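You operate a simulated robot arm through the tools that you are given. There is no shell and no other tool. Be economical: measure what you need, move in short steps, check, and stop when the job is done.

You run a simulated two-armed robot. Do the job below in one go: nothing can be reset, and whatever is moved stays where it is left.

Task
Hold the big tray on the shelf of the padded table steady with one hand and put the grey pad from the top of the padded table in it with the other.

Only the result counts: the job must be done as asked and must still hold three seconds after the hand-in. Knocking over, shifting, dropping, spilling or breaking anything else fails it.

Robot
Two 7-joint arms with two-finger parallel grippers on one trunk, on a base that drives. Base frame: it is fixed to the floor where the robot stands at the start and does not move with it; the origin is under the middle of the robot, x ahead of it, y to its left, z up; the surface under the hand at the start is at about z = 0.86. Readings come in m, degrees, newtons and seconds.
The left shoulder is at the start at [0.07, 0.188, 1.052], the right one opposite. With the tool pointing down near the work surface each hand reaches from about 0.32 to 0.8 m from the robot's upright axis, wherever it stands, measured 20 degrees to its own side. Payload 3.91 kg a hand.
Tool frame (each hand has its own): the origin (TCP) lies between the finger pads and is the grasp point; the fingertips stand 0.03 m ahead of it; z points along the fingers, y is the line along which they close. The gripper opens to 0.11 m. The fingers are 0.02 m wide and 0.01 m thick; the gripper's body (0.048 by 0.112 m) begins 0.055 m behind the TCP.
Orientation is told as [roll, pitch, yaw] about the base's x, y, z axes, in that order, counted from this pose: with the fingers straight down and closing along the base's y, the tool's x points along the base's -x, its y along +y and its z along -z.

Tools
- The arms move only by the tool arm_command. It takes "left_motion", "right_motion" or both (then of equal length, played together; a hand with none holds still); each is a list of rows, each a list of 7 numbers: the shift along the tool's x, y, z in m, then the turn, a rotation vector about the tool's x, y, z in degrees, then the gripper command, from -1 (fully open) to 1 (shut), values between in proportion. In form: [[x, y, z, wx, wy, wz, claw], ...]. A call has 1 to 8 rows; each row shifts and turns the commanded pose from where the row before left it, along the tool's axes as they then stand. Each row takes 0.2 s and may step no farther than 0.05 m and 8.6 degrees from the row before; otherwise, or with a gripper value out of range, the whole call is refused. Where a pose cannot be reached the arm comes as near as it can. A force on the tool above 40 N (or 10 N above the force at the start of the call, whichever is more), or a blocked arm, ends the call early, and 0.2 s more pass. The fingers move at their own pace (about 0.072 m/s each) and stop on an object; they squeeze with about 22 N. The grip force told is the motor's: it shows also when the fingers shut on nothing. Time passes only in rows, and 0.2 s behind the last, so rows that do not move let the fingers close. The reply holds the time, the measured pose of the TCP, the force on the tool along the base axes, the opening and the grip force, in the units named above and with some noise, with the torque about the TCP (base axes, N m) and any sound that the robot's microphone picked up, and new pictures: "show" is both (left out), scene, wrist or none (wrist: the cameras of the hands that moved).
- Cameras (640 x 400 px; columns grow to the right, rows downward): "scene" is now at [0.1258, -0.0409, 1.2766]; the picture's right is [-0.46, -0.89, -0.00], its down [-0.53, 0.27, -0.80] and it looks along [0.71, -0.37, -0.60] (base axes); focal length 214 px, centre (320, 200). "left" rides on the left gripper at [0.072, -0.017, -0.103] in its tool frame; the picture's right is [0.23, 0.97, 0.00], its down [-0.76, 0.18, -0.62] and it looks along [-0.61, 0.14, 0.78] (tool axes); focal length 222 px, centre (320, 200). "right" rides on the right gripper at [0.072, 0.017, -0.103] in its tool frame; the picture's right is [-0.23, 0.97, 0.00], its down [-0.76, -0.18, -0.62] and it looks along [-0.61, -0.14, 0.78] (tool axes); focal length 222 px, centre (320, 200). There is no depth. A picture from a camera that has moved, and an enlarged one, comes with that camera's place and axes in the base frame and with its lens.
- lift_body(by): slides the trunk up (or, below 0, down) by that many m; the arms and the scene camera ride with it, the base frame stays. It gives what a move gives, with no picture.
- steer(legs): drives the robot by 1 to 6 legs, each [ahead, turn to the left] in m and degrees, along the robot's own axes; the way and the turn of a leg run together, so that a leg with both is an arc; at most 1.5 m and 180 degrees a leg. The arms and the cameras ride along, it lands a little off, and it stops where it bumps. It gives what a move gives, and a new picture of the scene camera.
- head_to(pan, tilt): turns the head with the scene camera to pan (to the left, within 86 degrees either way) and tilt (down, from -29 to 69), counted from straight ahead of the robot. It gives what a move gives, and a new picture of the scene camera.
- enlarge(camera, box): a new picture of the part [left, top, right, bottom] of that camera's present view, enlarged. It takes no simulated time.
- job_done(): hands the job in; it is judged then, once.

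Go step by step. Nothing tells you exact positions but the pictures and the camera data: compare them with the known pose of the tool, close in by small moves and look again before you grip or let go. The budget is 120 turns and 260 pictures, counting those below and the enlarged ones. Unless the task says otherwise, let go and move clear before handing in.

The tools are called by a JSON object that holds its "op" and its "data". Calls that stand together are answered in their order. arm_command: Moves the arms, as the interface text tells. Its arguments: {"type":"object","properties":{"left_motion":{"type":"array","items":{"type":"array","items":{"type":"number"}}},"right_motion":{"type":"array","items":{"type":"array","items":{"type":"number"}}},"show":{"type":"string","enum":["both","scene","wrist","none"]}},"required":[]} The other tools are called the same way: lift_body (by) slides the trunk up or down; steer (legs) drives the base; head_to (pan, tilt) turns the head that bears the scene camera; enlarge (camera, box) takes an enlarged picture of a part of a camera's view; job_done () hands the job in.

At the start:

```text
t: 0.0
left_tool_pos: [0.4569, -0.0201, 1.183]
left_tool_rot: [0.1, 0.0, 0.0]
left_ft_force: [0.2, -0.5, 0.2]
left_ft_torque: [0.01, 0.01, -0.01]
left_width: 0.1099
left_grip_force: 0.0
right_tool_pos: [0.3783, -0.5079, 1.1419]
right_tool_rot: [0.0, -0.1, -0.1]
right_ft_force: [-0.7, 0.1, -0.5]
right_ft_torque: [-0.01, -0.01, -0.05]
right_width: 0.1099
right_grip_force: 0.1
trunk travel left (down, up): [-0.562, 0.378]
robot x, y, heading: [0.0036, 0.0004, -0.0]
head pan, tilt: [-27.4, 36.5]
```

scene: 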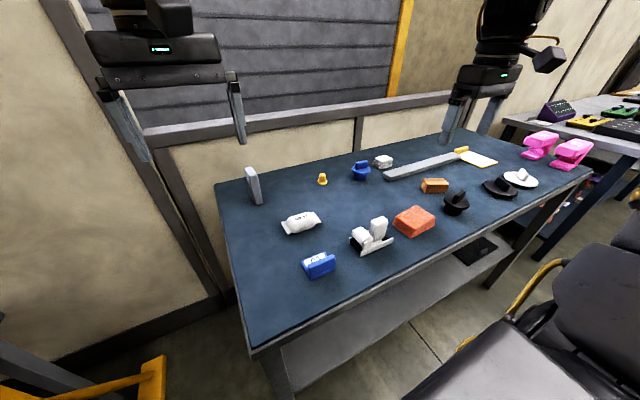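
right: 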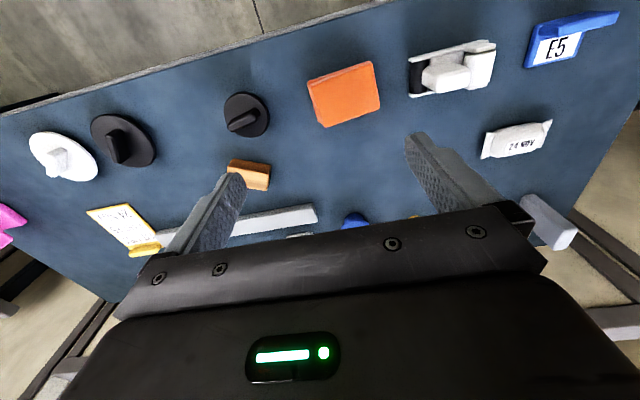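
left: 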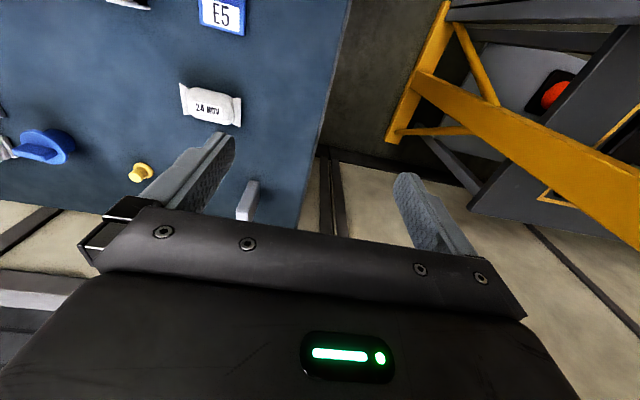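

I see a blue-topped table with many things and a shelf under it. I'll look around to identify the padded table, the grey pad and the trays.

{"op": "enlarge", "data": {"camera": "scene", "box": [210, 120, 410, 280]}}

{"op": "enlarge", "data": {"camera": "scene", "box": [400, 80, 640, 280]}}

{"op": "head_to", "data": {"pan": -75, "tilt": 35}}

{"op": "head_to", "data": {"pan": 40, "tilt": 35}}

```text
2.50 times, centred on (310, 200) of scene
camera zoom: at [0.1258, -0.0409, 1.2766], right [-0.46, -0.89, 0.0], down [-0.53, 0.27, -0.8], along [0.71, -0.37, -0.6], focal length 536 px, centre (345, 200)
```

zoom: 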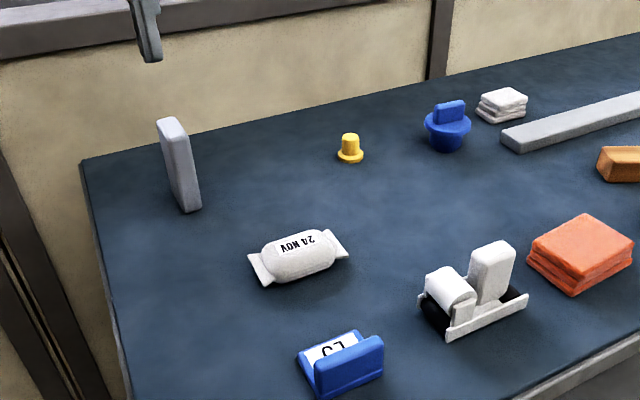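

```text
2.00 times, centred on (520, 180) of scene
camera zoom: at [0.1258, -0.0409, 1.2766], right [-0.46, -0.89, 0.0], down [-0.53, 0.27, -0.8], along [0.71, -0.37, -0.6], focal length 429 px, centre (-80, 240)
```

zoom: 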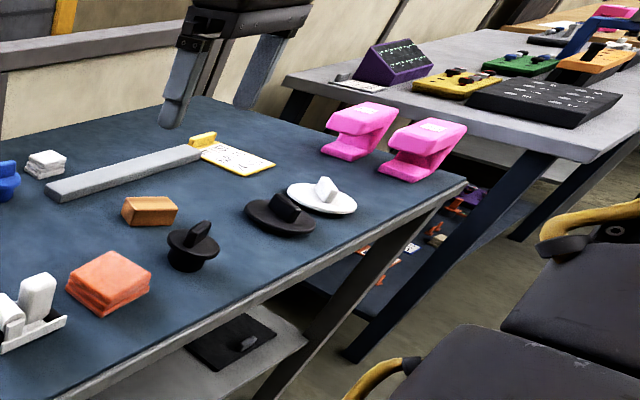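

```text
t: 1.1
left_tool_pos: [0.4566, -0.0198, 1.1823]
left_tool_rot: [0.0, 0.0, 0.1]
left_ft_force: [-0.4, 0.6, 1.3]
left_ft_torque: [0.02, -0.01, -0.01]
left_width: 0.11
left_grip_force: 0.0
right_tool_pos: [0.3787, -0.5073, 1.1424]
right_tool_rot: [0.0, 0.0, 0.1]
right_ft_force: [0.3, 0.0, 0.1]
right_ft_torque: [0.02, -0.01, -0.03]
right_width: 0.1099
right_grip_force: 0.0
trunk travel left (down, up): [-0.562, 0.378]
robot x, y, heading: [0.0004, 0.0032, 0.1]
head pan, tilt: [-75.0, 35.0]
camera scene: at [0.0712, -0.0858, 1.279], right [-0.97, -0.26, 0.0], down [-0.15, 0.55, -0.82], along [0.21, -0.79, -0.57], focal length 214 px, centre (320, 200)
```

scene: 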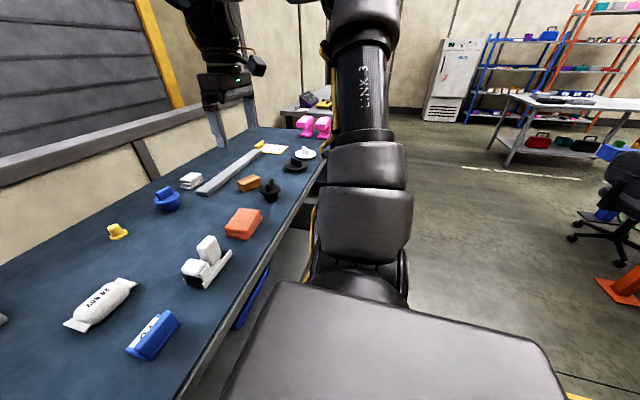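

```text
t: 3.1
left_tool_pos: [0.4578, -0.019, 1.1812]
left_tool_rot: [-0.1, 0.0, 0.0]
left_ft_force: [0.2, -0.1, -1.1]
left_ft_torque: [0.0, -0.02, -0.02]
left_width: 0.1101
left_grip_force: 0.2
right_tool_pos: [0.3779, -0.5066, 1.1437]
right_tool_rot: [0.0, 0.0, 0.1]
right_ft_force: [-0.8, -0.1, -0.2]
right_ft_torque: [0.01, 0.0, -0.02]
right_width: 0.1102
right_grip_force: 0.0
trunk travel left (down, up): [-0.562, 0.378]
robot x, y, heading: [-0.0001, 0.0036, 0.0]
head pan, tilt: [40.0, 35.0]
camera scene: at [0.1159, 0.0558, 1.279], right [0.64, -0.77, 0.0], down [-0.44, -0.37, -0.82], along [0.63, 0.53, -0.57], focal length 214 px, centre (320, 200)
```

scene: 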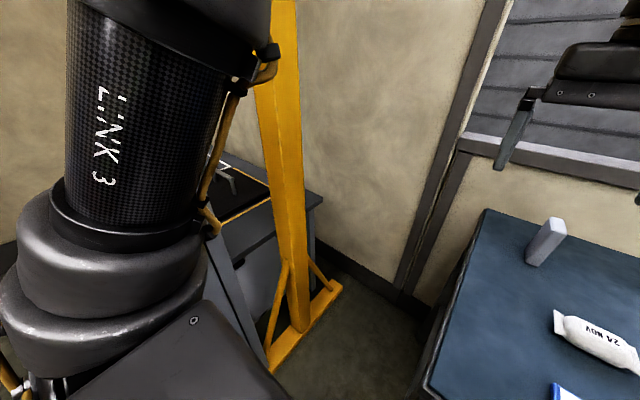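

The blue-topped table runs about x 0.3–0.87, y 0 to −1.33; the upright grey slab stands near (0.70, −0.11). I'll check the sides before backing off to view the shelf.

{"op": "head_to", "data": {"pan": 86, "tilt": 45}}

{"op": "head_to", "data": {"pan": -86, "tilt": 45}}

```text
t: 4.2
left_tool_pos: [0.4569, -0.0193, 1.1816]
left_tool_rot: [0.1, 0.0, -0.1]
left_ft_force: [-0.6, 0.4, -0.5]
left_ft_torque: [0.0, 0.0, 0.0]
left_width: 0.1098
left_grip_force: 0.0
right_tool_pos: [0.3779, -0.5078, 1.1422]
right_tool_rot: [0.0, 0.0, 0.0]
right_ft_force: [0.1, 0.2, -0.6]
right_ft_torque: [0.01, 0.01, 0.01]
right_width: 0.1101
right_grip_force: 0.1
trunk travel left (down, up): [-0.562, 0.378]
robot x, y, heading: [0.0022, 0.0014, 0.1]
head pan, tilt: [85.9, 45.0]
camera scene: at [0.0542, 0.0804, 1.2642], right [1.0, -0.07, 0.0], down [-0.05, -0.7, -0.71], along [0.05, 0.71, -0.71], focal length 214 px, centre (320, 200)
```

scene: 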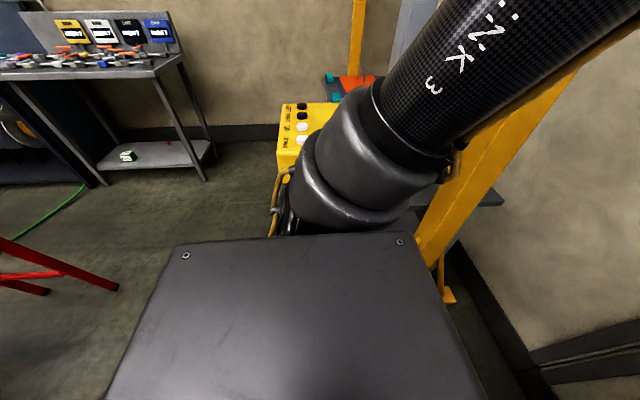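

```text
t: 6.8
left_tool_pos: [0.4571, -0.0177, 1.1823]
left_tool_rot: [0.0, 0.0, 0.1]
left_ft_force: [0.4, 0.3, -0.8]
left_ft_torque: [-0.01, -0.01, 0.04]
left_width: 0.1101
left_grip_force: 0.1
right_tool_pos: [0.3783, -0.5065, 1.1427]
right_tool_rot: [0.0, 0.0, 0.0]
right_ft_force: [-0.1, -0.6, -0.1]
right_ft_torque: [0.01, 0.01, 0.03]
right_width: 0.11
right_grip_force: 0.0
trunk travel left (down, up): [-0.562, 0.378]
robot x, y, heading: [-0.0012, -0.0038, 0.0]
head pan, tilt: [-85.9, 45.0]
camera scene: at [0.0541, -0.0819, 1.2642], right [-1.0, -0.07, 0.0], down [-0.05, 0.71, -0.71], along [0.05, -0.71, -0.71], focal length 214 px, centre (320, 200)
```

scene: 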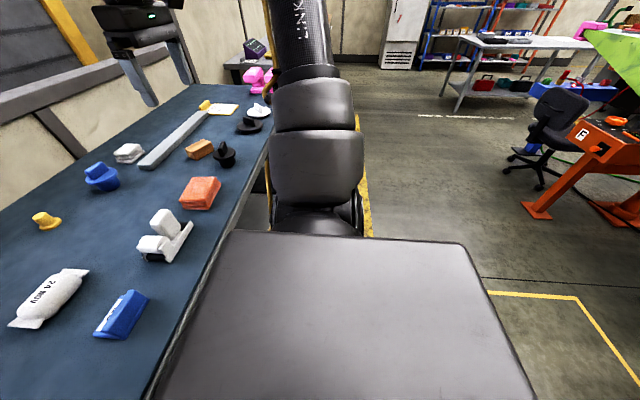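

Behind looks clear; I back off 0.5 m, then look at the shelf.

{"op": "steer", "data": {"legs": [[-0.5, 0]]}}

{"op": "lift_body", "data": {"by": -0.45}}

{"op": "head_to", "data": {"pan": -50, "tilt": 20}}

{"op": "head_to", "data": {"pan": -20, "tilt": 20}}

```text
t: 9.8
left_tool_pos: [-0.0529, -0.0197, 1.182]
left_tool_rot: [-0.1, 0.1, -0.3]
left_ft_force: [-0.1, -0.1, 0.4]
left_ft_torque: [0.01, 0.05, 0.0]
left_width: 0.11
left_grip_force: 0.1
right_tool_pos: [-0.1337, -0.5082, 1.1407]
right_tool_rot: [0.0, 0.0, -0.4]
right_ft_force: [0.4, -0.3, 0.9]
right_ft_torque: [0.01, -0.04, -0.02]
right_width: 0.1097
right_grip_force: 0.0
trunk travel left (down, up): [-0.562, 0.378]
robot x, y, heading: [-0.5092, 0.0041, -0.3]
head pan, tilt: [-85.9, 45.0]
camera scene: at [-0.4551, -0.0808, 1.2641], right [-1.0, -0.07, 0.0], down [-0.05, 0.71, -0.71], along [0.05, -0.71, -0.71], focal length 214 px, centre (320, 200)
```

scene: 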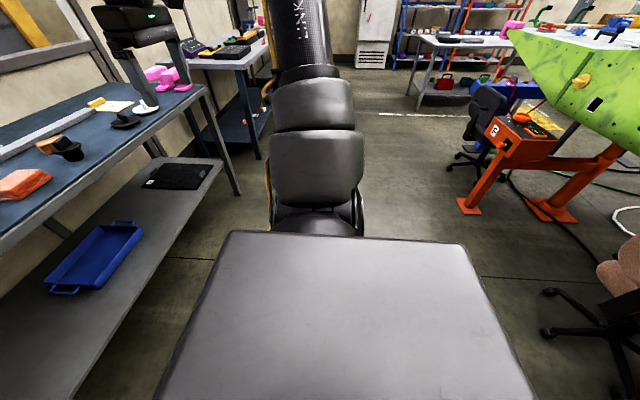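

```text
refused: -0.45 is not a number from -0.4 to 0.4
```

```text
t: 10.8
left_tool_pos: [-0.0524, -0.02, 1.1829]
left_tool_rot: [0.0, 0.1, -0.4]
left_ft_force: [-0.5, -0.1, 0.3]
left_ft_torque: [0.01, 0.02, -0.01]
left_width: 0.1099
left_grip_force: 0.0
right_tool_pos: [-0.1334, -0.5096, 1.1422]
right_tool_rot: [0.1, -0.1, -0.4]
right_ft_force: [-0.2, 0.7, 0.0]
right_ft_torque: [0.0, -0.01, -0.02]
right_width: 0.1099
right_grip_force: 0.1
trunk travel left (down, up): [-0.562, 0.378]
robot x, y, heading: [-0.5108, 0.0053, -0.4]
head pan, tilt: [-50.0, 20.0]
camera scene: at [-0.401, -0.0714, 1.3028], right [-0.77, -0.64, 0.0], down [-0.22, 0.26, -0.94], along [0.6, -0.72, -0.34], focal length 214 px, centre (320, 200)
```

scene: 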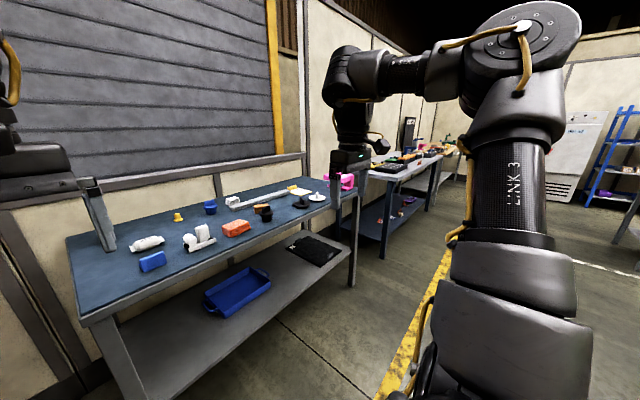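

```text
t: 11.8
left_tool_pos: [-0.053, -0.0201, 1.1834]
left_tool_rot: [-0.1, 0.1, -0.3]
left_ft_force: [-0.1, -1.0, 0.2]
left_ft_torque: [-0.02, -0.03, -0.02]
left_width: 0.1101
left_grip_force: 0.0
right_tool_pos: [-0.1338, -0.5086, 1.1428]
right_tool_rot: [0.0, 0.1, -0.3]
right_ft_force: [0.1, 0.7, -0.4]
right_ft_torque: [0.0, 0.0, -0.02]
right_width: 0.1102
right_grip_force: 0.0
trunk travel left (down, up): [-0.562, 0.378]
robot x, y, heading: [-0.5066, -0.0, -0.1]
head pan, tilt: [-20.0, 20.0]
camera scene: at [-0.3731, -0.0321, 1.3028], right [-0.35, -0.94, 0.0], down [-0.32, 0.12, -0.94], along [0.88, -0.33, -0.34], focal length 214 px, centre (320, 200)
```

scene: 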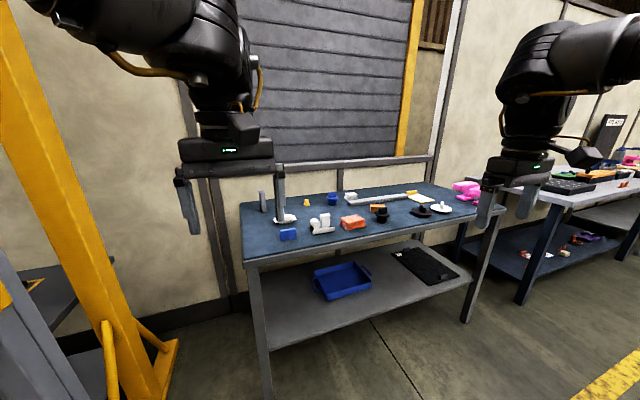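

A blue tray with handles sits on the shelf, and a dark flat thing to its right. I zoom in.

{"op": "enlarge", "data": {"camera": "scene", "box": [240, 170, 480, 320]}}

{"op": "lift_body", "data": {"by": -0.35}}

{"op": "head_to", "data": {"pan": -25, "tilt": 20}}

{"op": "enlarge", "data": {"camera": "scene", "box": [200, 100, 480, 275]}}

```text
2.67 times, centred on (360, 245) of scene
camera zoom: at [-0.3731, -0.0321, 1.3028], right [-0.35, -0.94, 0.0], down [-0.32, 0.12, -0.94], along [0.88, -0.33, -0.34], focal length 572 px, centre (213, 80)
```

zoom: 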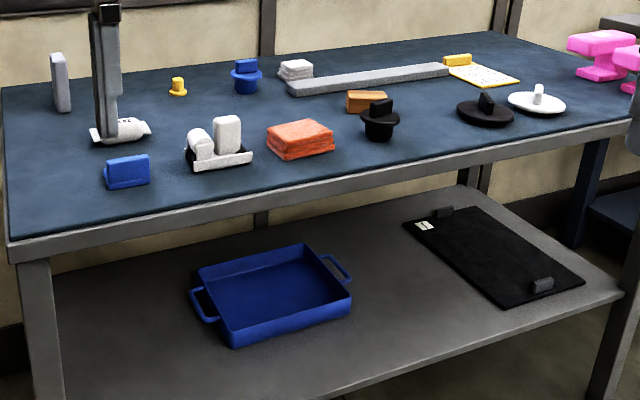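

```text
t: 15.2
left_tool_pos: [-0.0523, -0.0204, 0.8325]
left_tool_rot: [0.0, 0.1, -0.3]
left_ft_force: [-0.4, 0.7, 0.4]
left_ft_torque: [0.0, 0.0, 0.01]
left_width: 0.1097
left_grip_force: 0.1
right_tool_pos: [-0.1339, -0.5093, 0.7919]
right_tool_rot: [-0.1, 0.0, -0.4]
right_ft_force: [-0.4, 0.1, -0.1]
right_ft_torque: [-0.01, 0.02, 0.0]
right_width: 0.1103
right_grip_force: 0.0
trunk travel left (down, up): [-0.212, 0.728]
robot x, y, heading: [-0.5076, -0.0004, -0.2]
head pan, tilt: [-20.0, 20.0]
```

```text
t: 15.8
left_tool_pos: [-0.0536, -0.0191, 0.8326]
left_tool_rot: [0.0, 0.1, -0.2]
left_ft_force: [-0.2, -1.3, -0.2]
left_ft_torque: [0.02, 0.03, 0.01]
left_width: 0.1099
left_grip_force: 0.0
right_tool_pos: [-0.1336, -0.508, 0.7925]
right_tool_rot: [0.0, 0.0, -0.2]
right_ft_force: [0.6, 0.1, -1.1]
right_ft_torque: [0.0, -0.02, 0.0]
right_width: 0.1101
right_grip_force: 0.0
trunk travel left (down, up): [-0.212, 0.728]
robot x, y, heading: [-0.5055, 0.0, -0.3]
head pan, tilt: [-25.0, 20.0]
camera scene: at [-0.3763, -0.0394, 0.9528], right [-0.43, -0.9, 0.0], down [-0.31, 0.15, -0.94], along [0.85, -0.4, -0.34], focal length 214 px, centre (320, 200)
```

scene: 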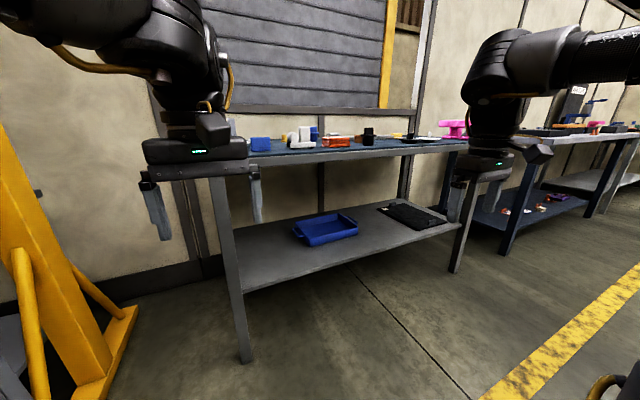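

```text
2.29 times, centred on (340, 188) of scene
camera zoom: at [-0.3763, -0.0394, 0.9528], right [-0.43, -0.9, 0.0], down [-0.31, 0.15, -0.94], along [0.85, -0.4, -0.34], focal length 490 px, centre (274, 229)
```

zoom: 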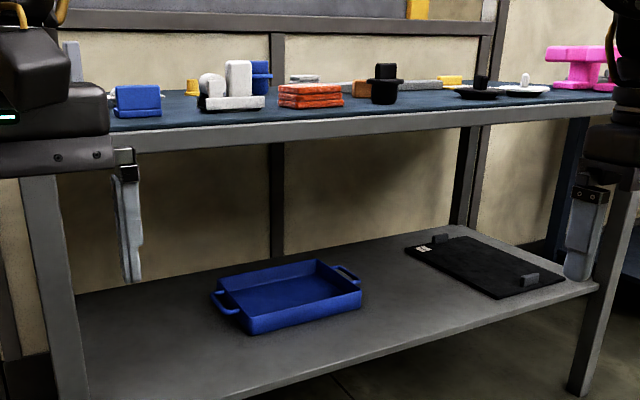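

The blue tray (handles on its left and right ends) lies on the shelf at about x 0.49–0.69, y −0.39…−0.69, shelf z ≈ 0.37. I'll raise the trunk and drive to a spot facing the table around y −0.42.

{"op": "lift_body", "data": {"by": 0.35}}

{"op": "head_to", "data": {"pan": 0, "tilt": 35}}

{"op": "steer", "data": {"legs": [[0, -54], [0.5, 0], [0, 54]]}}

```text
t: 19.3
left_tool_pos: [-0.0517, -0.0206, 1.1817]
left_tool_rot: [-0.1, 0.1, -0.2]
left_ft_force: [0.4, 0.0, -0.2]
left_ft_torque: [0.01, -0.01, 0.02]
left_width: 0.1102
left_grip_force: 0.0
right_tool_pos: [-0.133, -0.5085, 1.1423]
right_tool_rot: [0.0, 0.0, -0.3]
right_ft_force: [0.2, -1.3, 0.1]
right_ft_torque: [-0.02, -0.02, -0.02]
right_width: 0.11
right_grip_force: 0.0
trunk travel left (down, up): [-0.562, 0.378]
robot x, y, heading: [-0.5076, 0.0023, -0.3]
head pan, tilt: [-25.0, 20.0]
```

```text
t: 20.2
left_tool_pos: [-0.0524, -0.0214, 1.1813]
left_tool_rot: [0.0, 0.1, -0.2]
left_ft_force: [0.3, -0.5, 0.2]
left_ft_torque: [-0.01, -0.02, 0.0]
left_width: 0.1102
left_grip_force: 0.1
right_tool_pos: [-0.134, -0.5085, 1.1419]
right_tool_rot: [0.0, 0.1, -0.2]
right_ft_force: [0.6, -0.5, -0.1]
right_ft_torque: [0.01, 0.0, 0.05]
right_width: 0.1097
right_grip_force: 0.0
trunk travel left (down, up): [-0.562, 0.378]
robot x, y, heading: [-0.5101, 0.0003, -0.3]
head pan, tilt: [0.0, 35.0]
camera scene: at [-0.3724, -0.0002, 1.279], right [-0.01, -1.0, 0.0], down [-0.57, 0.0, -0.82], along [0.82, -0.01, -0.57], focal length 214 px, centre (320, 200)
```

scene: 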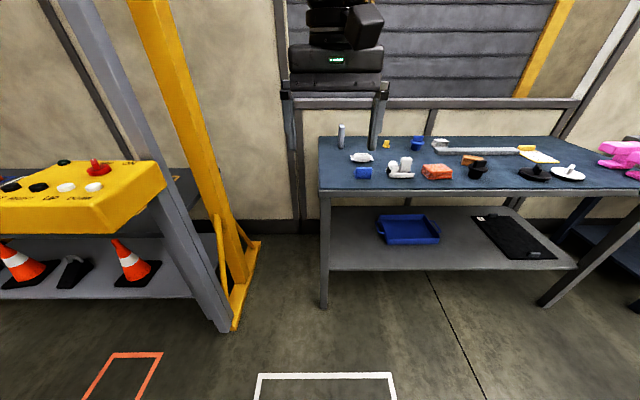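

```text
t: 27.9
left_tool_pos: [0.2401, -0.4259, 1.1818]
left_tool_rot: [0.0, 0.0, -0.5]
left_ft_force: [1.0, -0.4, 1.2]
left_ft_torque: [0.0, -0.03, 0.0]
left_width: 0.11
left_grip_force: 0.0
right_tool_pos: [0.1558, -0.9121, 1.143]
right_tool_rot: [0.1, 0.0, -0.5]
right_ft_force: [-0.8, -0.1, 0.0]
right_ft_torque: [-0.02, -0.02, -0.01]
right_width: 0.11
right_grip_force: 0.0
trunk travel left (down, up): [-0.562, 0.378]
robot x, y, heading: [-0.2185, -0.401, -0.7]
head pan, tilt: [0.0, 35.0]
camera scene: at [-0.0807, -0.4045, 1.279], right [-0.01, -1.0, 0.0], down [-0.57, 0.01, -0.82], along [0.82, -0.01, -0.57], focal length 214 px, centre (320, 200)
```

scene: 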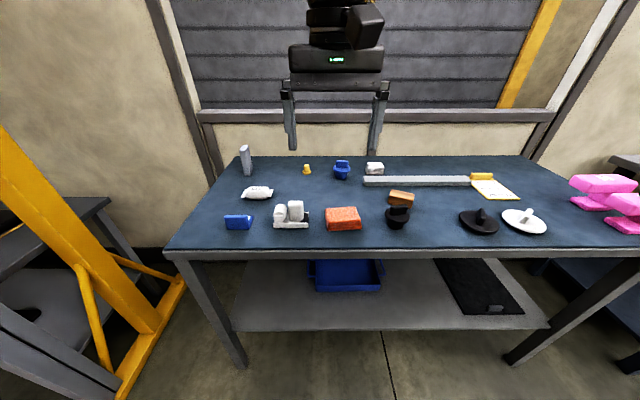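

Robot now at (−0.22, −0.40). Pad triangulates again to about (0.70, −0.11). Enlarge pad and tray from here.

{"op": "enlarge", "data": {"camera": "scene", "box": [220, 130, 300, 180]}}

{"op": "enlarge", "data": {"camera": "scene", "box": [280, 240, 440, 340]}}

{"op": "steer", "data": {"legs": [[0.2, 0.7]]}}

{"op": "head_to", "data": {"pan": 22, "tilt": 35}}

{"op": "enlarge", "data": {"camera": "left", "box": [0, 0, 640, 400]}}

```text
8.00 times, centred on (260, 155) of scene
camera zoom: at [-0.0807, -0.4045, 1.279], right [-0.01, -1.0, 0.0], down [-0.57, 0.01, -0.82], along [0.82, -0.01, -0.57], focal length 1716 px, centre (800, 560)
```

zoom: 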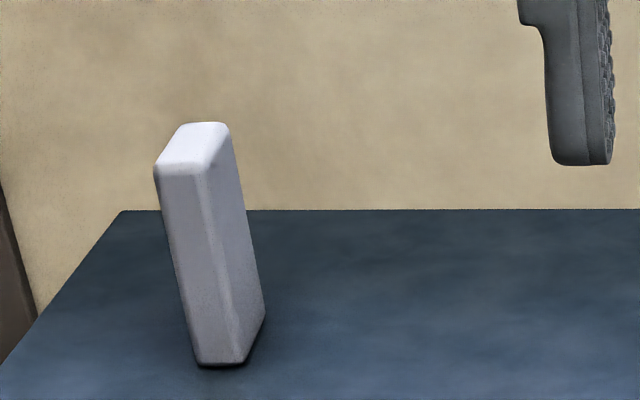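

```text
4.00 times, centred on (360, 290) of scene
camera zoom: at [-0.0807, -0.4045, 1.279], right [-0.01, -1.0, 0.0], down [-0.57, 0.01, -0.82], along [0.82, -0.01, -0.57], focal length 858 px, centre (160, -160)
```

zoom: 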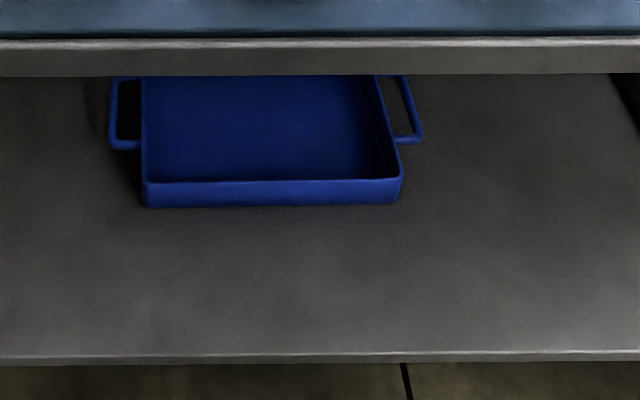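

```text
t: 29.5
left_tool_pos: [0.4417, -0.4215, 1.1837]
left_tool_rot: [-0.1, 0.1, 0.0]
left_ft_force: [1.2, -1.0, -0.4]
left_ft_torque: [-0.01, -0.02, -0.02]
left_width: 0.1098
left_grip_force: 0.0
right_tool_pos: [0.3654, -0.9098, 1.1423]
right_tool_rot: [0.0, 0.0, 0.1]
right_ft_force: [1.0, 0.5, -0.5]
right_ft_torque: [0.01, 0.03, 0.01]
right_width: 0.11
right_grip_force: 0.0
trunk travel left (down, up): [-0.562, 0.378]
robot x, y, heading: [-0.0148, -0.4006, -0.0]
head pan, tilt: [0.0, 35.0]
camera scene: at [0.1225, -0.4037, 1.279], right [0.0, -1.0, 0.0], down [-0.57, 0.0, -0.82], along [0.82, 0.0, -0.57], focal length 214 px, centre (320, 200)
```

scene: 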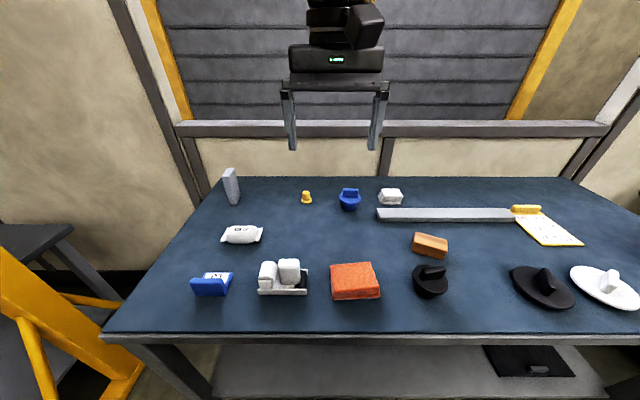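

```text
t: 30.4
left_tool_pos: [0.4428, -0.4204, 1.1819]
left_tool_rot: [-0.1, 0.0, 0.1]
left_ft_force: [0.1, 0.3, 0.0]
left_ft_torque: [-0.01, -0.03, -0.01]
left_width: 0.11
left_grip_force: 0.0
right_tool_pos: [0.3642, -0.9104, 1.1421]
right_tool_rot: [0.0, 0.0, 0.2]
right_ft_force: [-0.2, 0.8, -0.8]
right_ft_torque: [0.03, 0.02, -0.02]
right_width: 0.1101
right_grip_force: 0.0
trunk travel left (down, up): [-0.562, 0.378]
robot x, y, heading: [-0.0125, -0.4022, 0.0]
head pan, tilt: [22.0, 35.0]
camera scene: at [0.1156, -0.3709, 1.279], right [0.38, -0.93, 0.0], down [-0.53, -0.21, -0.82], along [0.76, 0.31, -0.57], focal length 214 px, centre (320, 200)
```

scene: 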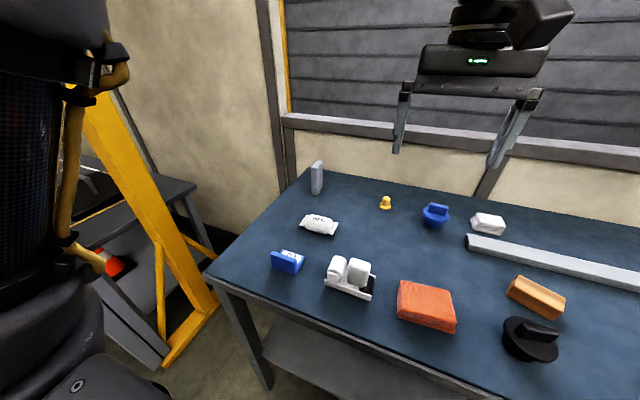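

```text
1.00 times, centred on (320, 200) of left (not enlarged: the box is as wide or as high as the picture)
camera zoom: at [0.3691, -0.4402, 1.2856], right [-0.23, 0.97, 0.0], down [0.76, 0.18, 0.62], along [0.61, 0.14, -0.78], focal length 222 px, centre (320, 200)
```

zoom: 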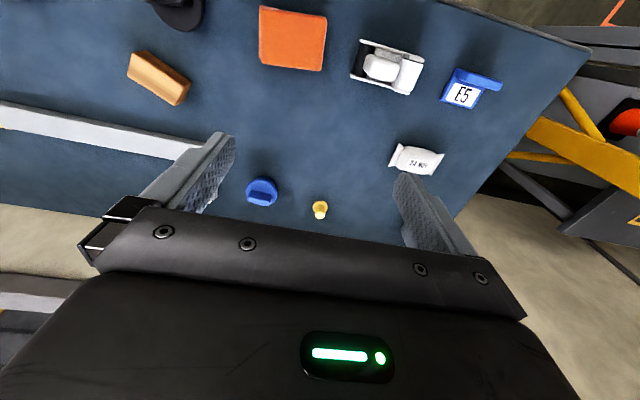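

The pad is an upright slab about 0.06 (x) × 0.027 (y) × 0.10 m, centre ≈ (0.73, −0.118). I'll swing the left hand left to y ≈ −0.12 while tilting it forward 36°.

{"op": "arm_command", "data": {"left_motion": [[0, 0.05, 0, 0, -6, 0, -1], [0, 0.05, 0, 0, -6, 0, -1], [0, 0.05, 0, 0, -6, 0, -1], [0, 0.05, 0, 0, -6, 0, -1], [0, 0.05, 0, 0, -6, 0, -1], [0, 0.05, 0, 0, -6, 0, -1], [0, 0, 0, 0, 0, 0, -1]]}}

```text
t: 32.0
left_tool_pos: [0.4317, -0.2047, 1.1039]
left_tool_rot: [0.2, -32.9, 0.0]
left_ft_force: [-0.1, -0.3, 0.5]
left_ft_torque: [0.05, -0.01, 0.05]
left_width: 0.1101
left_grip_force: 0.1
left hand out of reach, approached as far as the arm can: row 3, 4, 5, 6
right_tool_pos: [0.3644, -0.9099, 1.1417]
right_tool_rot: [0.1, 0.0, 0.0]
right_ft_force: [0.7, -0.4, 0.0]
right_ft_torque: [-0.03, 0.02, 0.01]
right_width: 0.1098
right_grip_force: 0.1
trunk travel left (down, up): [-0.562, 0.378]
robot x, y, heading: [-0.0158, -0.4037, -0.2]
head pan, tilt: [22.0, 35.0]
camera scene: at [0.115, -0.3716, 1.2791], right [0.38, -0.93, 0.0], down [-0.53, -0.21, -0.82], along [0.76, 0.31, -0.57], focal length 214 px, centre (320, 200)
camera left: at [0.3135, -0.223, 1.1505], right [-0.19, 0.97, -0.12], down [0.3, 0.18, 0.94], along [0.93, 0.14, -0.32], focal length 222 px, centre (320, 200)
```

scene: 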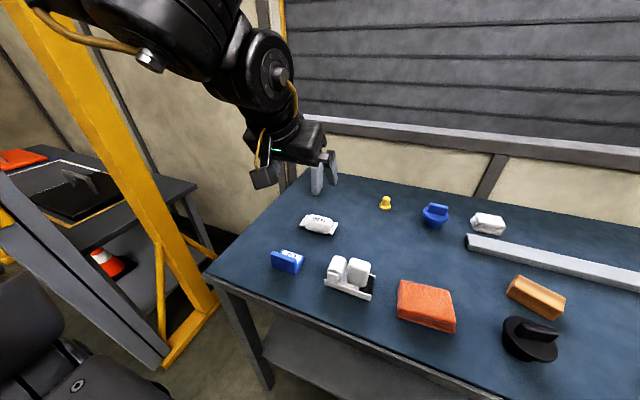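
left: 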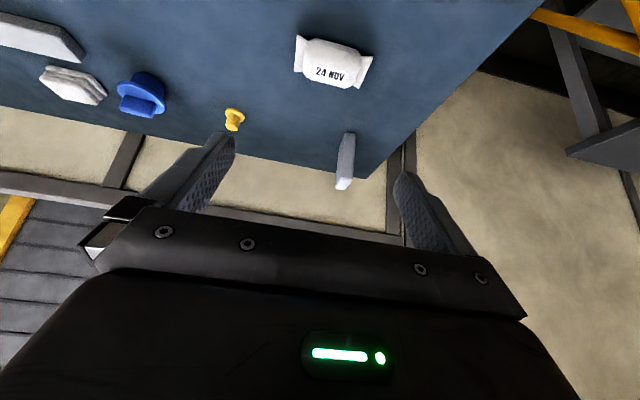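

Was too close in for that tilt; I now move forward and left towards the pad, still well above.

{"op": "arm_command", "data": {"left_motion": [[-0.032, 0.017, 0.021, 0, 0, 0, -1], [-0.032, 0.017, 0.021, 0, 0, 0, -1], [-0.032, 0.017, 0.021, 0, 0, 0, -1], [-0.032, 0.017, 0.021, 0, 0, 0, -1], [-0.032, 0.017, 0.021, 0, 0, 0, -1], [0, 0, 0, 0, 0, 0, -1]]}}

```text
t: 33.4
left_tool_pos: [0.5188, -0.2275, 1.0431]
left_tool_rot: [0.0, -33.1, 0.4]
left_ft_force: [-0.4, -0.3, -0.3]
left_ft_torque: [-0.02, 0.0, 0.0]
left_width: 0.1101
left_grip_force: 0.0
left hand out of reach, approached as far as the arm can: row 1, 2, 3, 4, 5
right_tool_pos: [0.365, -0.9102, 1.143]
right_tool_rot: [0.0, -0.2, 0.1]
right_ft_force: [0.4, -0.6, 0.3]
right_ft_torque: [-0.02, 0.02, 0.01]
right_width: 0.1101
right_grip_force: 0.2
trunk travel left (down, up): [-0.562, 0.378]
robot x, y, heading: [-0.0106, -0.4048, 0.0]
head pan, tilt: [22.0, 35.0]
camera scene: at [0.1154, -0.3704, 1.2791], right [0.38, -0.93, 0.0], down [-0.53, -0.22, -0.82], along [0.76, 0.31, -0.57], focal length 214 px, centre (320, 200)
camera left: at [0.4013, -0.2465, 1.0891], right [-0.2, 0.97, -0.12], down [0.3, 0.18, 0.94], along [0.93, 0.15, -0.32], focal length 222 px, centre (320, 200)
```

scene: 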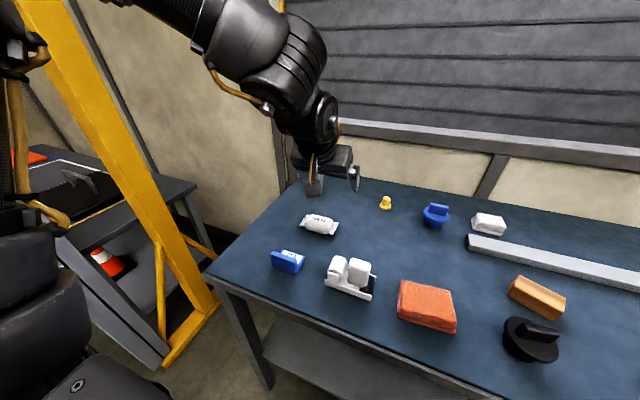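
left: 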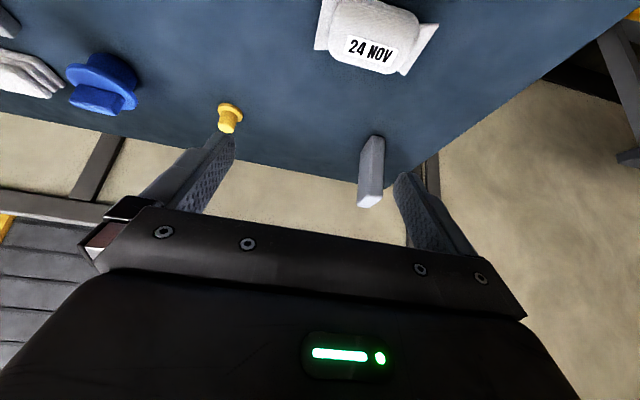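

The arm is limited by its shoulder height at this tilt; lowering the trunk a little should give more forward reach.

{"op": "lift_body", "data": {"by": -0.08}}

{"op": "arm_command", "data": {"left_motion": [[-0.022, 0, -0.033, 0, 0, 0, -1], [-0.022, 0, -0.033, 0, 0, 0, -1], [0, 0, 0, 0, 0, 0, -1]], "show": "none"}}

{"op": "lift_body", "data": {"by": -0.12}}

{"op": "arm_command", "data": {"left_motion": [[-0.027, 0, -0.042, 0, 0, 0, -1], [-0.027, 0, -0.042, 0, 0, 0, -1], [-0.011, 0.02, -0.017, 0, 0, 0, -1], [0, 0, 0, 0, 0, 0, -1]]}}

```text
t: 34.5
left_tool_pos: [0.5192, -0.227, 0.9629]
left_tool_rot: [0.0, -33.1, 0.5]
left_ft_force: [-0.1, 0.0, 0.1]
left_ft_torque: [0.0, -0.01, -0.01]
left_width: 0.11
left_grip_force: 0.0
right_tool_pos: [0.3643, -0.9105, 1.0626]
right_tool_rot: [-0.1, 0.0, 0.1]
right_ft_force: [0.1, 0.3, 0.0]
right_ft_torque: [0.0, 0.0, 0.01]
right_width: 0.1099
right_grip_force: 0.1
trunk travel left (down, up): [-0.482, 0.458]
robot x, y, heading: [-0.0169, -0.4041, -0.0]
head pan, tilt: [22.0, 35.0]
```

```text
t: 35.3
left_tool_pos: [0.5079, -0.2438, 1.0341]
left_tool_rot: [-0.1, -33.1, 0.8]
left_ft_force: [0.2, -0.3, 0.5]
left_ft_torque: [0.02, 0.02, 0.01]
left_width: 0.1101
left_grip_force: 0.1
left hand out of reach, approached as far as the arm can: row 1, 2
right_tool_pos: [0.3663, -0.9093, 1.0629]
right_tool_rot: [0.1, 0.0, 0.1]
right_ft_force: [1.0, -0.1, 0.2]
right_ft_torque: [-0.04, 0.03, 0.01]
right_width: 0.1099
right_grip_force: 0.1
trunk travel left (down, up): [-0.482, 0.458]
robot x, y, heading: [-0.0122, -0.4024, -0.1]
head pan, tilt: [22.0, 35.0]
```

```text
t: 36.7
left_tool_pos: [0.5074, -0.2431, 0.9239]
left_tool_rot: [-0.1, -34.5, 1.0]
left_ft_force: [-7.4, -1.2, 15.4]
left_ft_torque: [0.83, 0.1, 0.43]
left_width: 0.1096
left_grip_force: 0.0
right_tool_pos: [0.3627, -0.9107, 0.9439]
right_tool_rot: [0.1, 0.0, 0.1]
right_ft_force: [1.1, 0.2, -0.5]
right_ft_torque: [-0.01, 0.0, 0.0]
right_width: 0.1101
right_grip_force: 0.1
trunk travel left (down, up): [-0.363, 0.577]
robot x, y, heading: [-0.0153, -0.4026, -0.1]
head pan, tilt: [22.0, 35.0]
stopped: the force on the tool passed its limit at 45 N (the readings are from after the stop); the commanded pose is now the measured one
```

```text
t: 37.7
left_tool_pos: [0.5171, -0.2845, 0.985]
left_tool_rot: [-0.3, -34.2, 1.2]
left_ft_force: [-0.6, 0.1, -1.2]
left_ft_torque: [-0.03, 0.01, 0.03]
left_width: 0.1101
left_grip_force: 0.1
left hand out of reach, approached as far as the arm can: row 1, 2, 3
right_tool_pos: [0.3644, -0.9093, 0.9436]
right_tool_rot: [0.1, 0.0, 0.2]
right_ft_force: [0.8, 0.4, 0.9]
right_ft_torque: [-0.01, 0.01, 0.02]
right_width: 0.1098
right_grip_force: 0.2
trunk travel left (down, up): [-0.363, 0.577]
robot x, y, heading: [-0.0135, -0.4014, -0.1]
head pan, tilt: [22.0, 35.0]
camera scene: at [0.1161, -0.371, 1.0805], right [0.38, -0.93, 0.0], down [-0.53, -0.22, -0.82], along [0.76, 0.31, -0.57], focal length 214 px, centre (320, 200)
camera left: at [0.3989, -0.3042, 1.0286], right [-0.2, 0.97, -0.13], down [0.28, 0.19, 0.94], along [0.94, 0.16, -0.31], focal length 222 px, centre (320, 200)
```

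scene: 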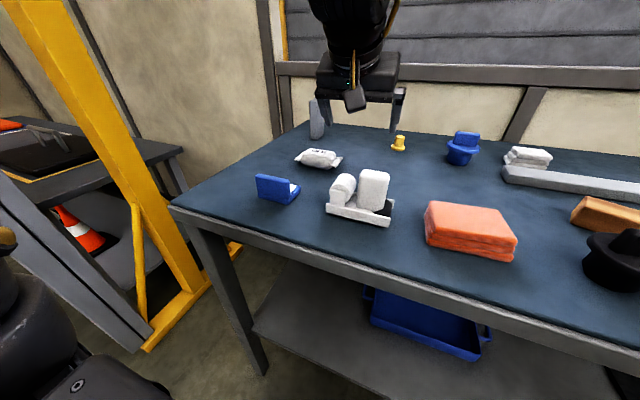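
left: 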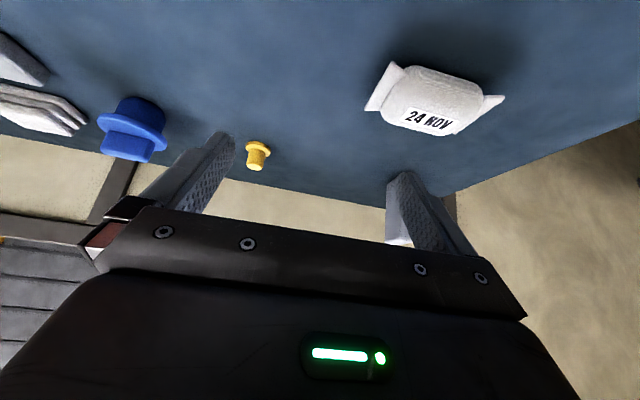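

The trunk-lowering brushed something (camera near the white dispenser probably); I raise back up at once, reduce the tilt, and check that nothing has shifted.

{"op": "lift_body", "data": {"by": 0.2}}

{"op": "arm_command", "data": {"left_motion": [[0, 0.03, 0, 0, 8, 0, -1], [0, 0.03, 0, 0, 8, 0, -1], [0, 0.03, 0, 0, 8, 0, -1], [-0.03, 0.03, 0, 0, 0, 0, -1], [-0.03, 0.03, 0, 0, 0, 0, -1], [0, 0, 0, 0, 0, 0, -1]]}}

{"op": "enlarge", "data": {"camera": "scene", "box": [220, 140, 500, 350]}}

```text
t: 39.9
left_tool_pos: [0.5188, -0.2838, 1.1829]
left_tool_rot: [-0.3, -34.1, 1.1]
left_ft_force: [-0.2, 0.1, 0.0]
left_ft_torque: [0.01, 0.01, -0.03]
left_width: 0.1102
left_grip_force: 0.1
right_tool_pos: [0.3652, -0.9103, 1.145]
right_tool_rot: [0.1, -0.1, 0.1]
right_ft_force: [-0.2, 1.0, -0.1]
right_ft_torque: [-0.04, 0.0, 0.01]
right_width: 0.1099
right_grip_force: 0.0
trunk travel left (down, up): [-0.563, 0.377]
robot x, y, heading: [-0.0157, -0.3998, 0.1]
head pan, tilt: [22.0, 35.0]
```

```text
t: 41.3
left_tool_pos: [0.4635, -0.2706, 1.1279]
left_tool_rot: [-0.3, -10.3, 1.2]
left_ft_force: [0.2, -0.2, 0.2]
left_ft_torque: [0.0, -0.01, -0.01]
left_width: 0.1099
left_grip_force: 0.1
left hand out of reach, approached as far as the arm can: row 1, 2, 3, 4, 5
right_tool_pos: [0.366, -0.9093, 1.1448]
right_tool_rot: [-0.1, 0.1, 0.2]
right_ft_force: [0.0, -0.5, 0.3]
right_ft_torque: [0.01, -0.03, -0.01]
right_width: 0.1099
right_grip_force: 0.0
trunk travel left (down, up): [-0.563, 0.377]
robot x, y, heading: [-0.0149, -0.4015, 0.6]
head pan, tilt: [22.0, 35.0]
camera scene: at [0.1156, -0.3705, 1.2806], right [0.38, -0.93, 0.0], down [-0.53, -0.22, -0.82], along [0.76, 0.31, -0.57], focal length 214 px, centre (320, 200)
camera left: at [0.3724, -0.29, 1.2165], right [-0.24, 0.97, -0.05], down [0.63, 0.19, 0.75], along [0.73, 0.15, -0.66], focal length 222 px, centre (320, 200)
```

scene: 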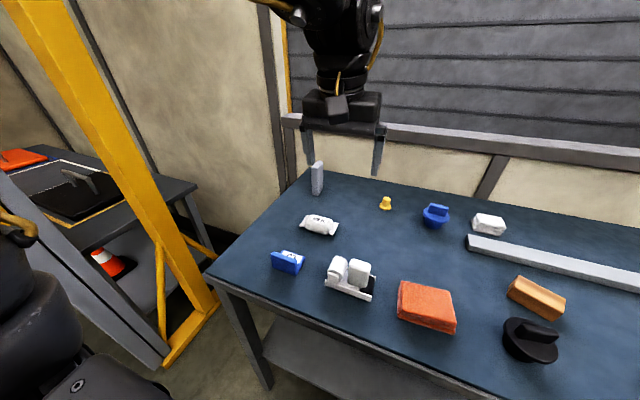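
left: 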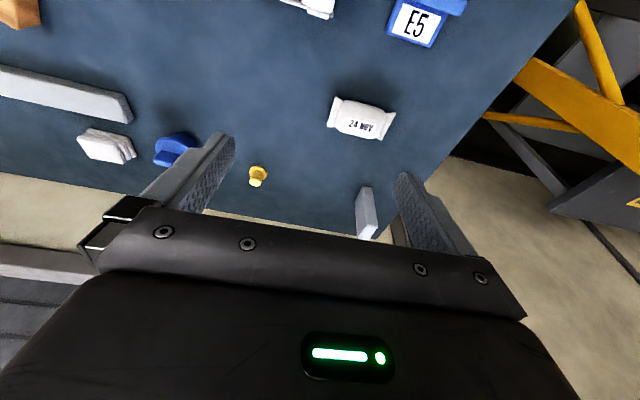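

```text
1.90 times, centred on (360, 245) of scene
camera zoom: at [0.1156, -0.3705, 1.2806], right [0.38, -0.93, 0.0], down [-0.53, -0.22, -0.82], along [0.76, 0.31, -0.57], focal length 408 px, centre (244, 114)
```

zoom: 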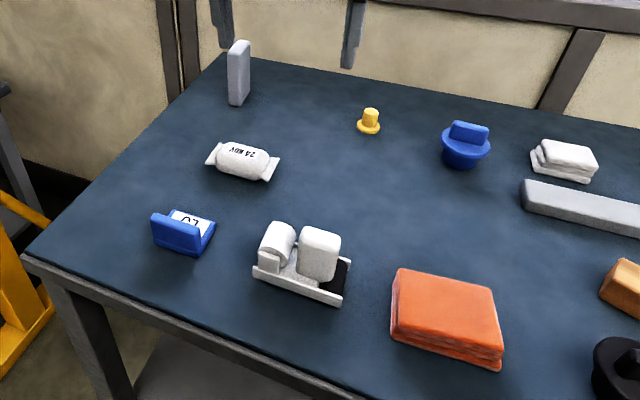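

Objects look unmoved. I extend the hand forward first, where the arm has room.

{"op": "arm_command", "data": {"left_motion": [[-0.045, 0, 0.01, 0, 0, 0, -1], [-0.045, 0, 0.01, 0, 0, 0, -1], [-0.045, 0, 0.01, 0, 0, 0, -1], [-0.045, 0.02, 0.01, 0, 0, 0, -1], [0, 0, 0, 0, 0, 0, -1]], "show": "scene"}}

```text
refused: row 4 steps farther than a row can; nothing moved
```

{"op": "arm_command", "data": {"left_motion": [[-0.045, 0, 0.01, 0, 0, 0, -1], [-0.045, 0, 0.01, 0, 0, 0, -1], [-0.045, 0, 0.01, 0, 0, 0, -1], [-0.04, 0.02, 0.01, 0, 0, 0, -1], [0, 0, 0, 0, 0, 0, -1]], "show": "scene"}}

```text
t: 42.5
left_tool_pos: [0.5485, -0.3304, 1.074]
left_tool_rot: [-0.4, -10.4, 1.3]
left_ft_force: [-0.4, -1.0, 0.5]
left_ft_torque: [-0.01, 0.0, 0.01]
left_width: 0.1102
left_grip_force: 0.0
left hand out of reach, approached as far as the arm can: row 1, 2, 3, 4
right_tool_pos: [0.3655, -0.9093, 1.1442]
right_tool_rot: [0.0, 0.1, 0.2]
right_ft_force: [-0.4, 0.0, -0.3]
right_ft_torque: [0.0, -0.01, 0.01]
right_width: 0.1102
right_grip_force: 0.0
trunk travel left (down, up): [-0.563, 0.377]
robot x, y, heading: [-0.0135, -0.4014, 0.3]
head pan, tilt: [22.0, 35.0]
camera scene: at [0.1154, -0.3705, 1.2806], right [0.38, -0.93, 0.0], down [-0.53, -0.22, -0.82], along [0.76, 0.31, -0.57], focal length 214 px, centre (320, 200)
```

scene: 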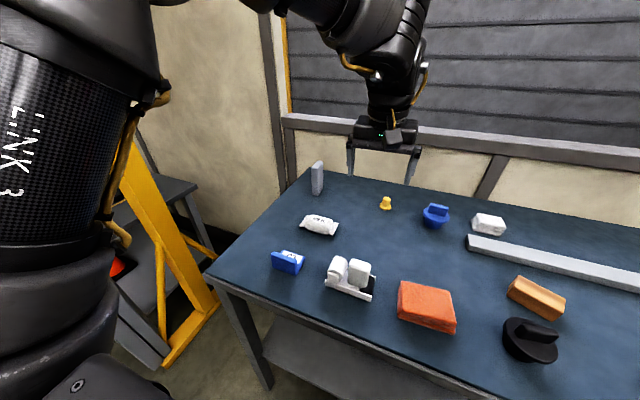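

The arm keeps hitting a limit; I test whether undoing the tilt and a small yaw frees it.

{"op": "arm_command", "data": {"left_motion": [[0, 0, -0.02, 0, 8, 0, -1], [0, 0, -0.02, 0, 2.5, 0, -1], [0, 0.03, 0, 0, 0, 0, -1], [0, 0.03, 0, 0, 0, 0, -1], [0, 0, 0, 0, 0, 0, -1]], "show": "none"}}

{"op": "arm_command", "data": {"left_motion": [[0, 0, 0, 0, 0, 8, -1], [0, 0, 0, 0, 0, 8, -1], [0, 0.03, 0, 0, 0, 0, -1], [-0.03, 0, 0, 0, 0, 0, -1], [0, 0, 0, 0, 0, 0, -1]], "show": "scene"}}

```text
t: 43.7
left_tool_pos: [0.4948, -0.3101, 1.0936]
left_tool_rot: [-0.3, 0.3, 1.1]
left_ft_force: [-0.3, 0.7, -0.8]
left_ft_torque: [-0.01, 0.0, 0.01]
left_width: 0.1102
left_grip_force: 0.0
left hand out of reach, approached as far as the arm can: row 1, 2, 3, 4
right_tool_pos: [0.3654, -0.9106, 1.1443]
right_tool_rot: [0.1, 0.0, 0.2]
right_ft_force: [0.2, -0.6, 0.3]
right_ft_torque: [0.01, 0.02, 0.01]
right_width: 0.1099
right_grip_force: 0.1
trunk travel left (down, up): [-0.563, 0.377]
robot x, y, heading: [-0.0144, -0.4053, 0.3]
head pan, tilt: [22.0, 35.0]
```

```text
t: 44.9
left_tool_pos: [0.4648, -0.3678, 1.082]
left_tool_rot: [-0.3, 0.0, -14.9]
left_ft_force: [0.4, -0.5, 0.7]
left_ft_torque: [-0.02, 0.0, -0.02]
left_width: 0.11
left_grip_force: 0.1
left hand out of reach, approached as far as the arm can: row 1, 2, 3, 4
right_tool_pos: [0.3646, -0.909, 1.1452]
right_tool_rot: [0.0, 0.0, 0.1]
right_ft_force: [0.3, 0.2, 0.9]
right_ft_torque: [-0.02, 0.02, 0.03]
right_width: 0.1099
right_grip_force: 0.1
trunk travel left (down, up): [-0.563, 0.377]
robot x, y, heading: [-0.0134, -0.4068, 0.1]
head pan, tilt: [22.0, 35.0]
camera scene: at [0.1149, -0.3699, 1.2806], right [0.38, -0.93, 0.0], down [-0.53, -0.22, -0.82], along [0.76, 0.31, -0.57], focal length 214 px, centre (320, 200)
```

scene: 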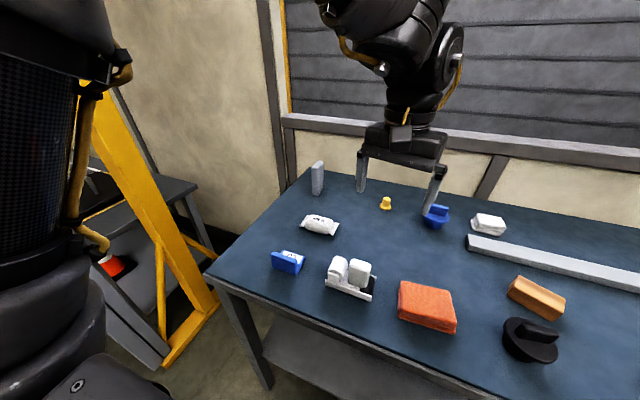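

Negative yaw made it worse, so I try positive yaw.

{"op": "arm_command", "data": {"left_motion": [[0, 0, 0, 0, 0, -8, -1], [0, 0, 0, 0, 0, -8, -1], [0, 0, 0, 0, 0, -8, -1], [0, 0, 0, 0, 0, -8, -1], [0, 0.03, 0, 0, 0, 0, -1], [0, 0.03, 0, 0, 0, 0, -1], [0, 0, 0, 0, 0, 0, -1]], "show": "scene"}}

```text
t: 46.5
left_tool_pos: [0.4469, -0.3094, 1.0839]
left_tool_rot: [-0.1, 0.3, 17.0]
left_ft_force: [0.3, 0.3, -0.8]
left_ft_torque: [0.0, 0.01, -0.02]
left_width: 0.1101
left_grip_force: 0.1
right_tool_pos: [0.3665, -0.9115, 1.143]
right_tool_rot: [0.1, 0.0, 0.0]
right_ft_force: [-0.2, -0.5, 0.7]
right_ft_torque: [0.01, -0.01, 0.01]
right_width: 0.1097
right_grip_force: 0.0
trunk travel left (down, up): [-0.563, 0.377]
robot x, y, heading: [-0.016, -0.4035, 0.1]
head pan, tilt: [22.0, 35.0]
camera scene: at [0.1163, -0.3717, 1.2805], right [0.38, -0.93, 0.0], down [-0.53, -0.21, -0.82], along [0.76, 0.31, -0.57], focal length 214 px, centre (320, 200)
```

scene: 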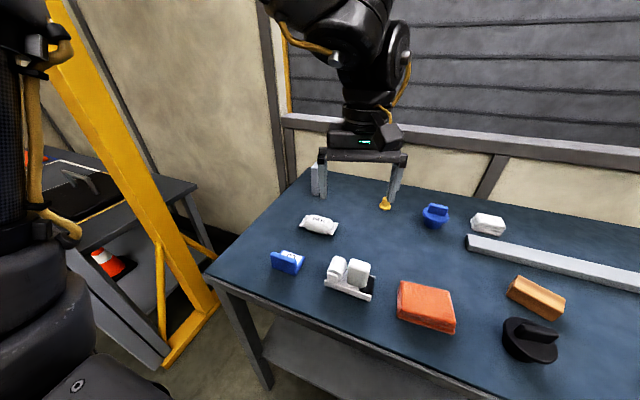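

Positive yaw frees the arm. I go above the pad's position with this yaw.

{"op": "arm_command", "data": {"left_motion": [[-0.042, 0.0155, 0, 0, 0, 0, -1], [-0.042, 0.0155, 0, 0, 0, 0, -1], [-0.042, 0.0155, 0, 0, 0, 0, -1], [-0.042, 0.0155, 0, 0, 0, 0, -1], [-0.042, 0.0155, 0, 0, 0, 0, -1], [-0.042, 0.0155, 0, 0, 0, 0, -1], [-0.042, 0.0155, 0, 0, 0, 0, -1], [0, 0, 0, 0, 0, 0, -1]]}}

```text
t: 48.3
left_tool_pos: [0.5483, -0.2423, 1.0295]
left_tool_rot: [-0.2, 0.3, 17.2]
left_ft_force: [0.2, 0.0, 0.4]
left_ft_torque: [0.02, -0.02, 0.0]
left_width: 0.1098
left_grip_force: 0.0
left hand out of reach, approached as far as the arm can: row 3, 4, 5, 6, 7
right_tool_pos: [0.3661, -0.9117, 1.144]
right_tool_rot: [0.0, 0.0, 0.1]
right_ft_force: [0.9, -0.7, -0.4]
right_ft_torque: [0.01, 0.0, 0.0]
right_width: 0.11
right_grip_force: 0.1
trunk travel left (down, up): [-0.563, 0.377]
robot x, y, heading: [-0.0162, -0.4023, 0.1]
head pan, tilt: [22.0, 35.0]
camera scene: at [0.1156, -0.3706, 1.2806], right [0.38, -0.93, 0.0], down [-0.53, -0.22, -0.82], along [0.76, 0.31, -0.57], focal length 214 px, centre (320, 200)
camera left: at [0.4831, -0.2794, 1.1322], right [-0.5, 0.86, 0.0], down [0.68, 0.4, 0.62], along [0.54, 0.31, -0.79], focal length 222 px, centre (320, 200)
```

scene: 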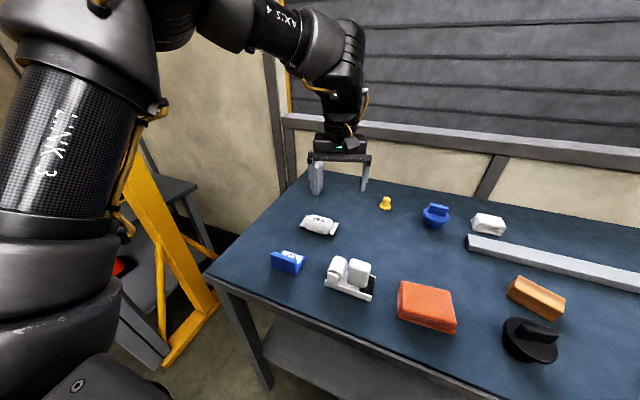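
left: 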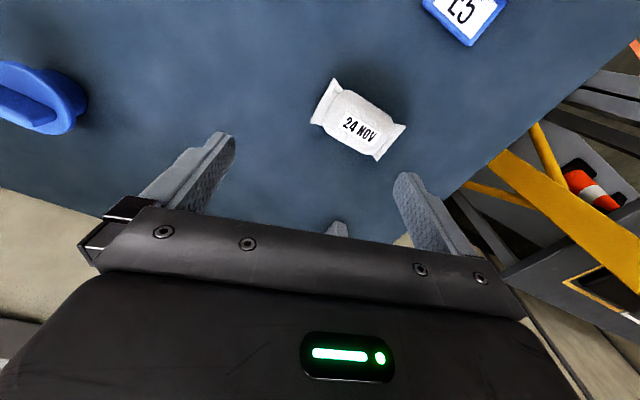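

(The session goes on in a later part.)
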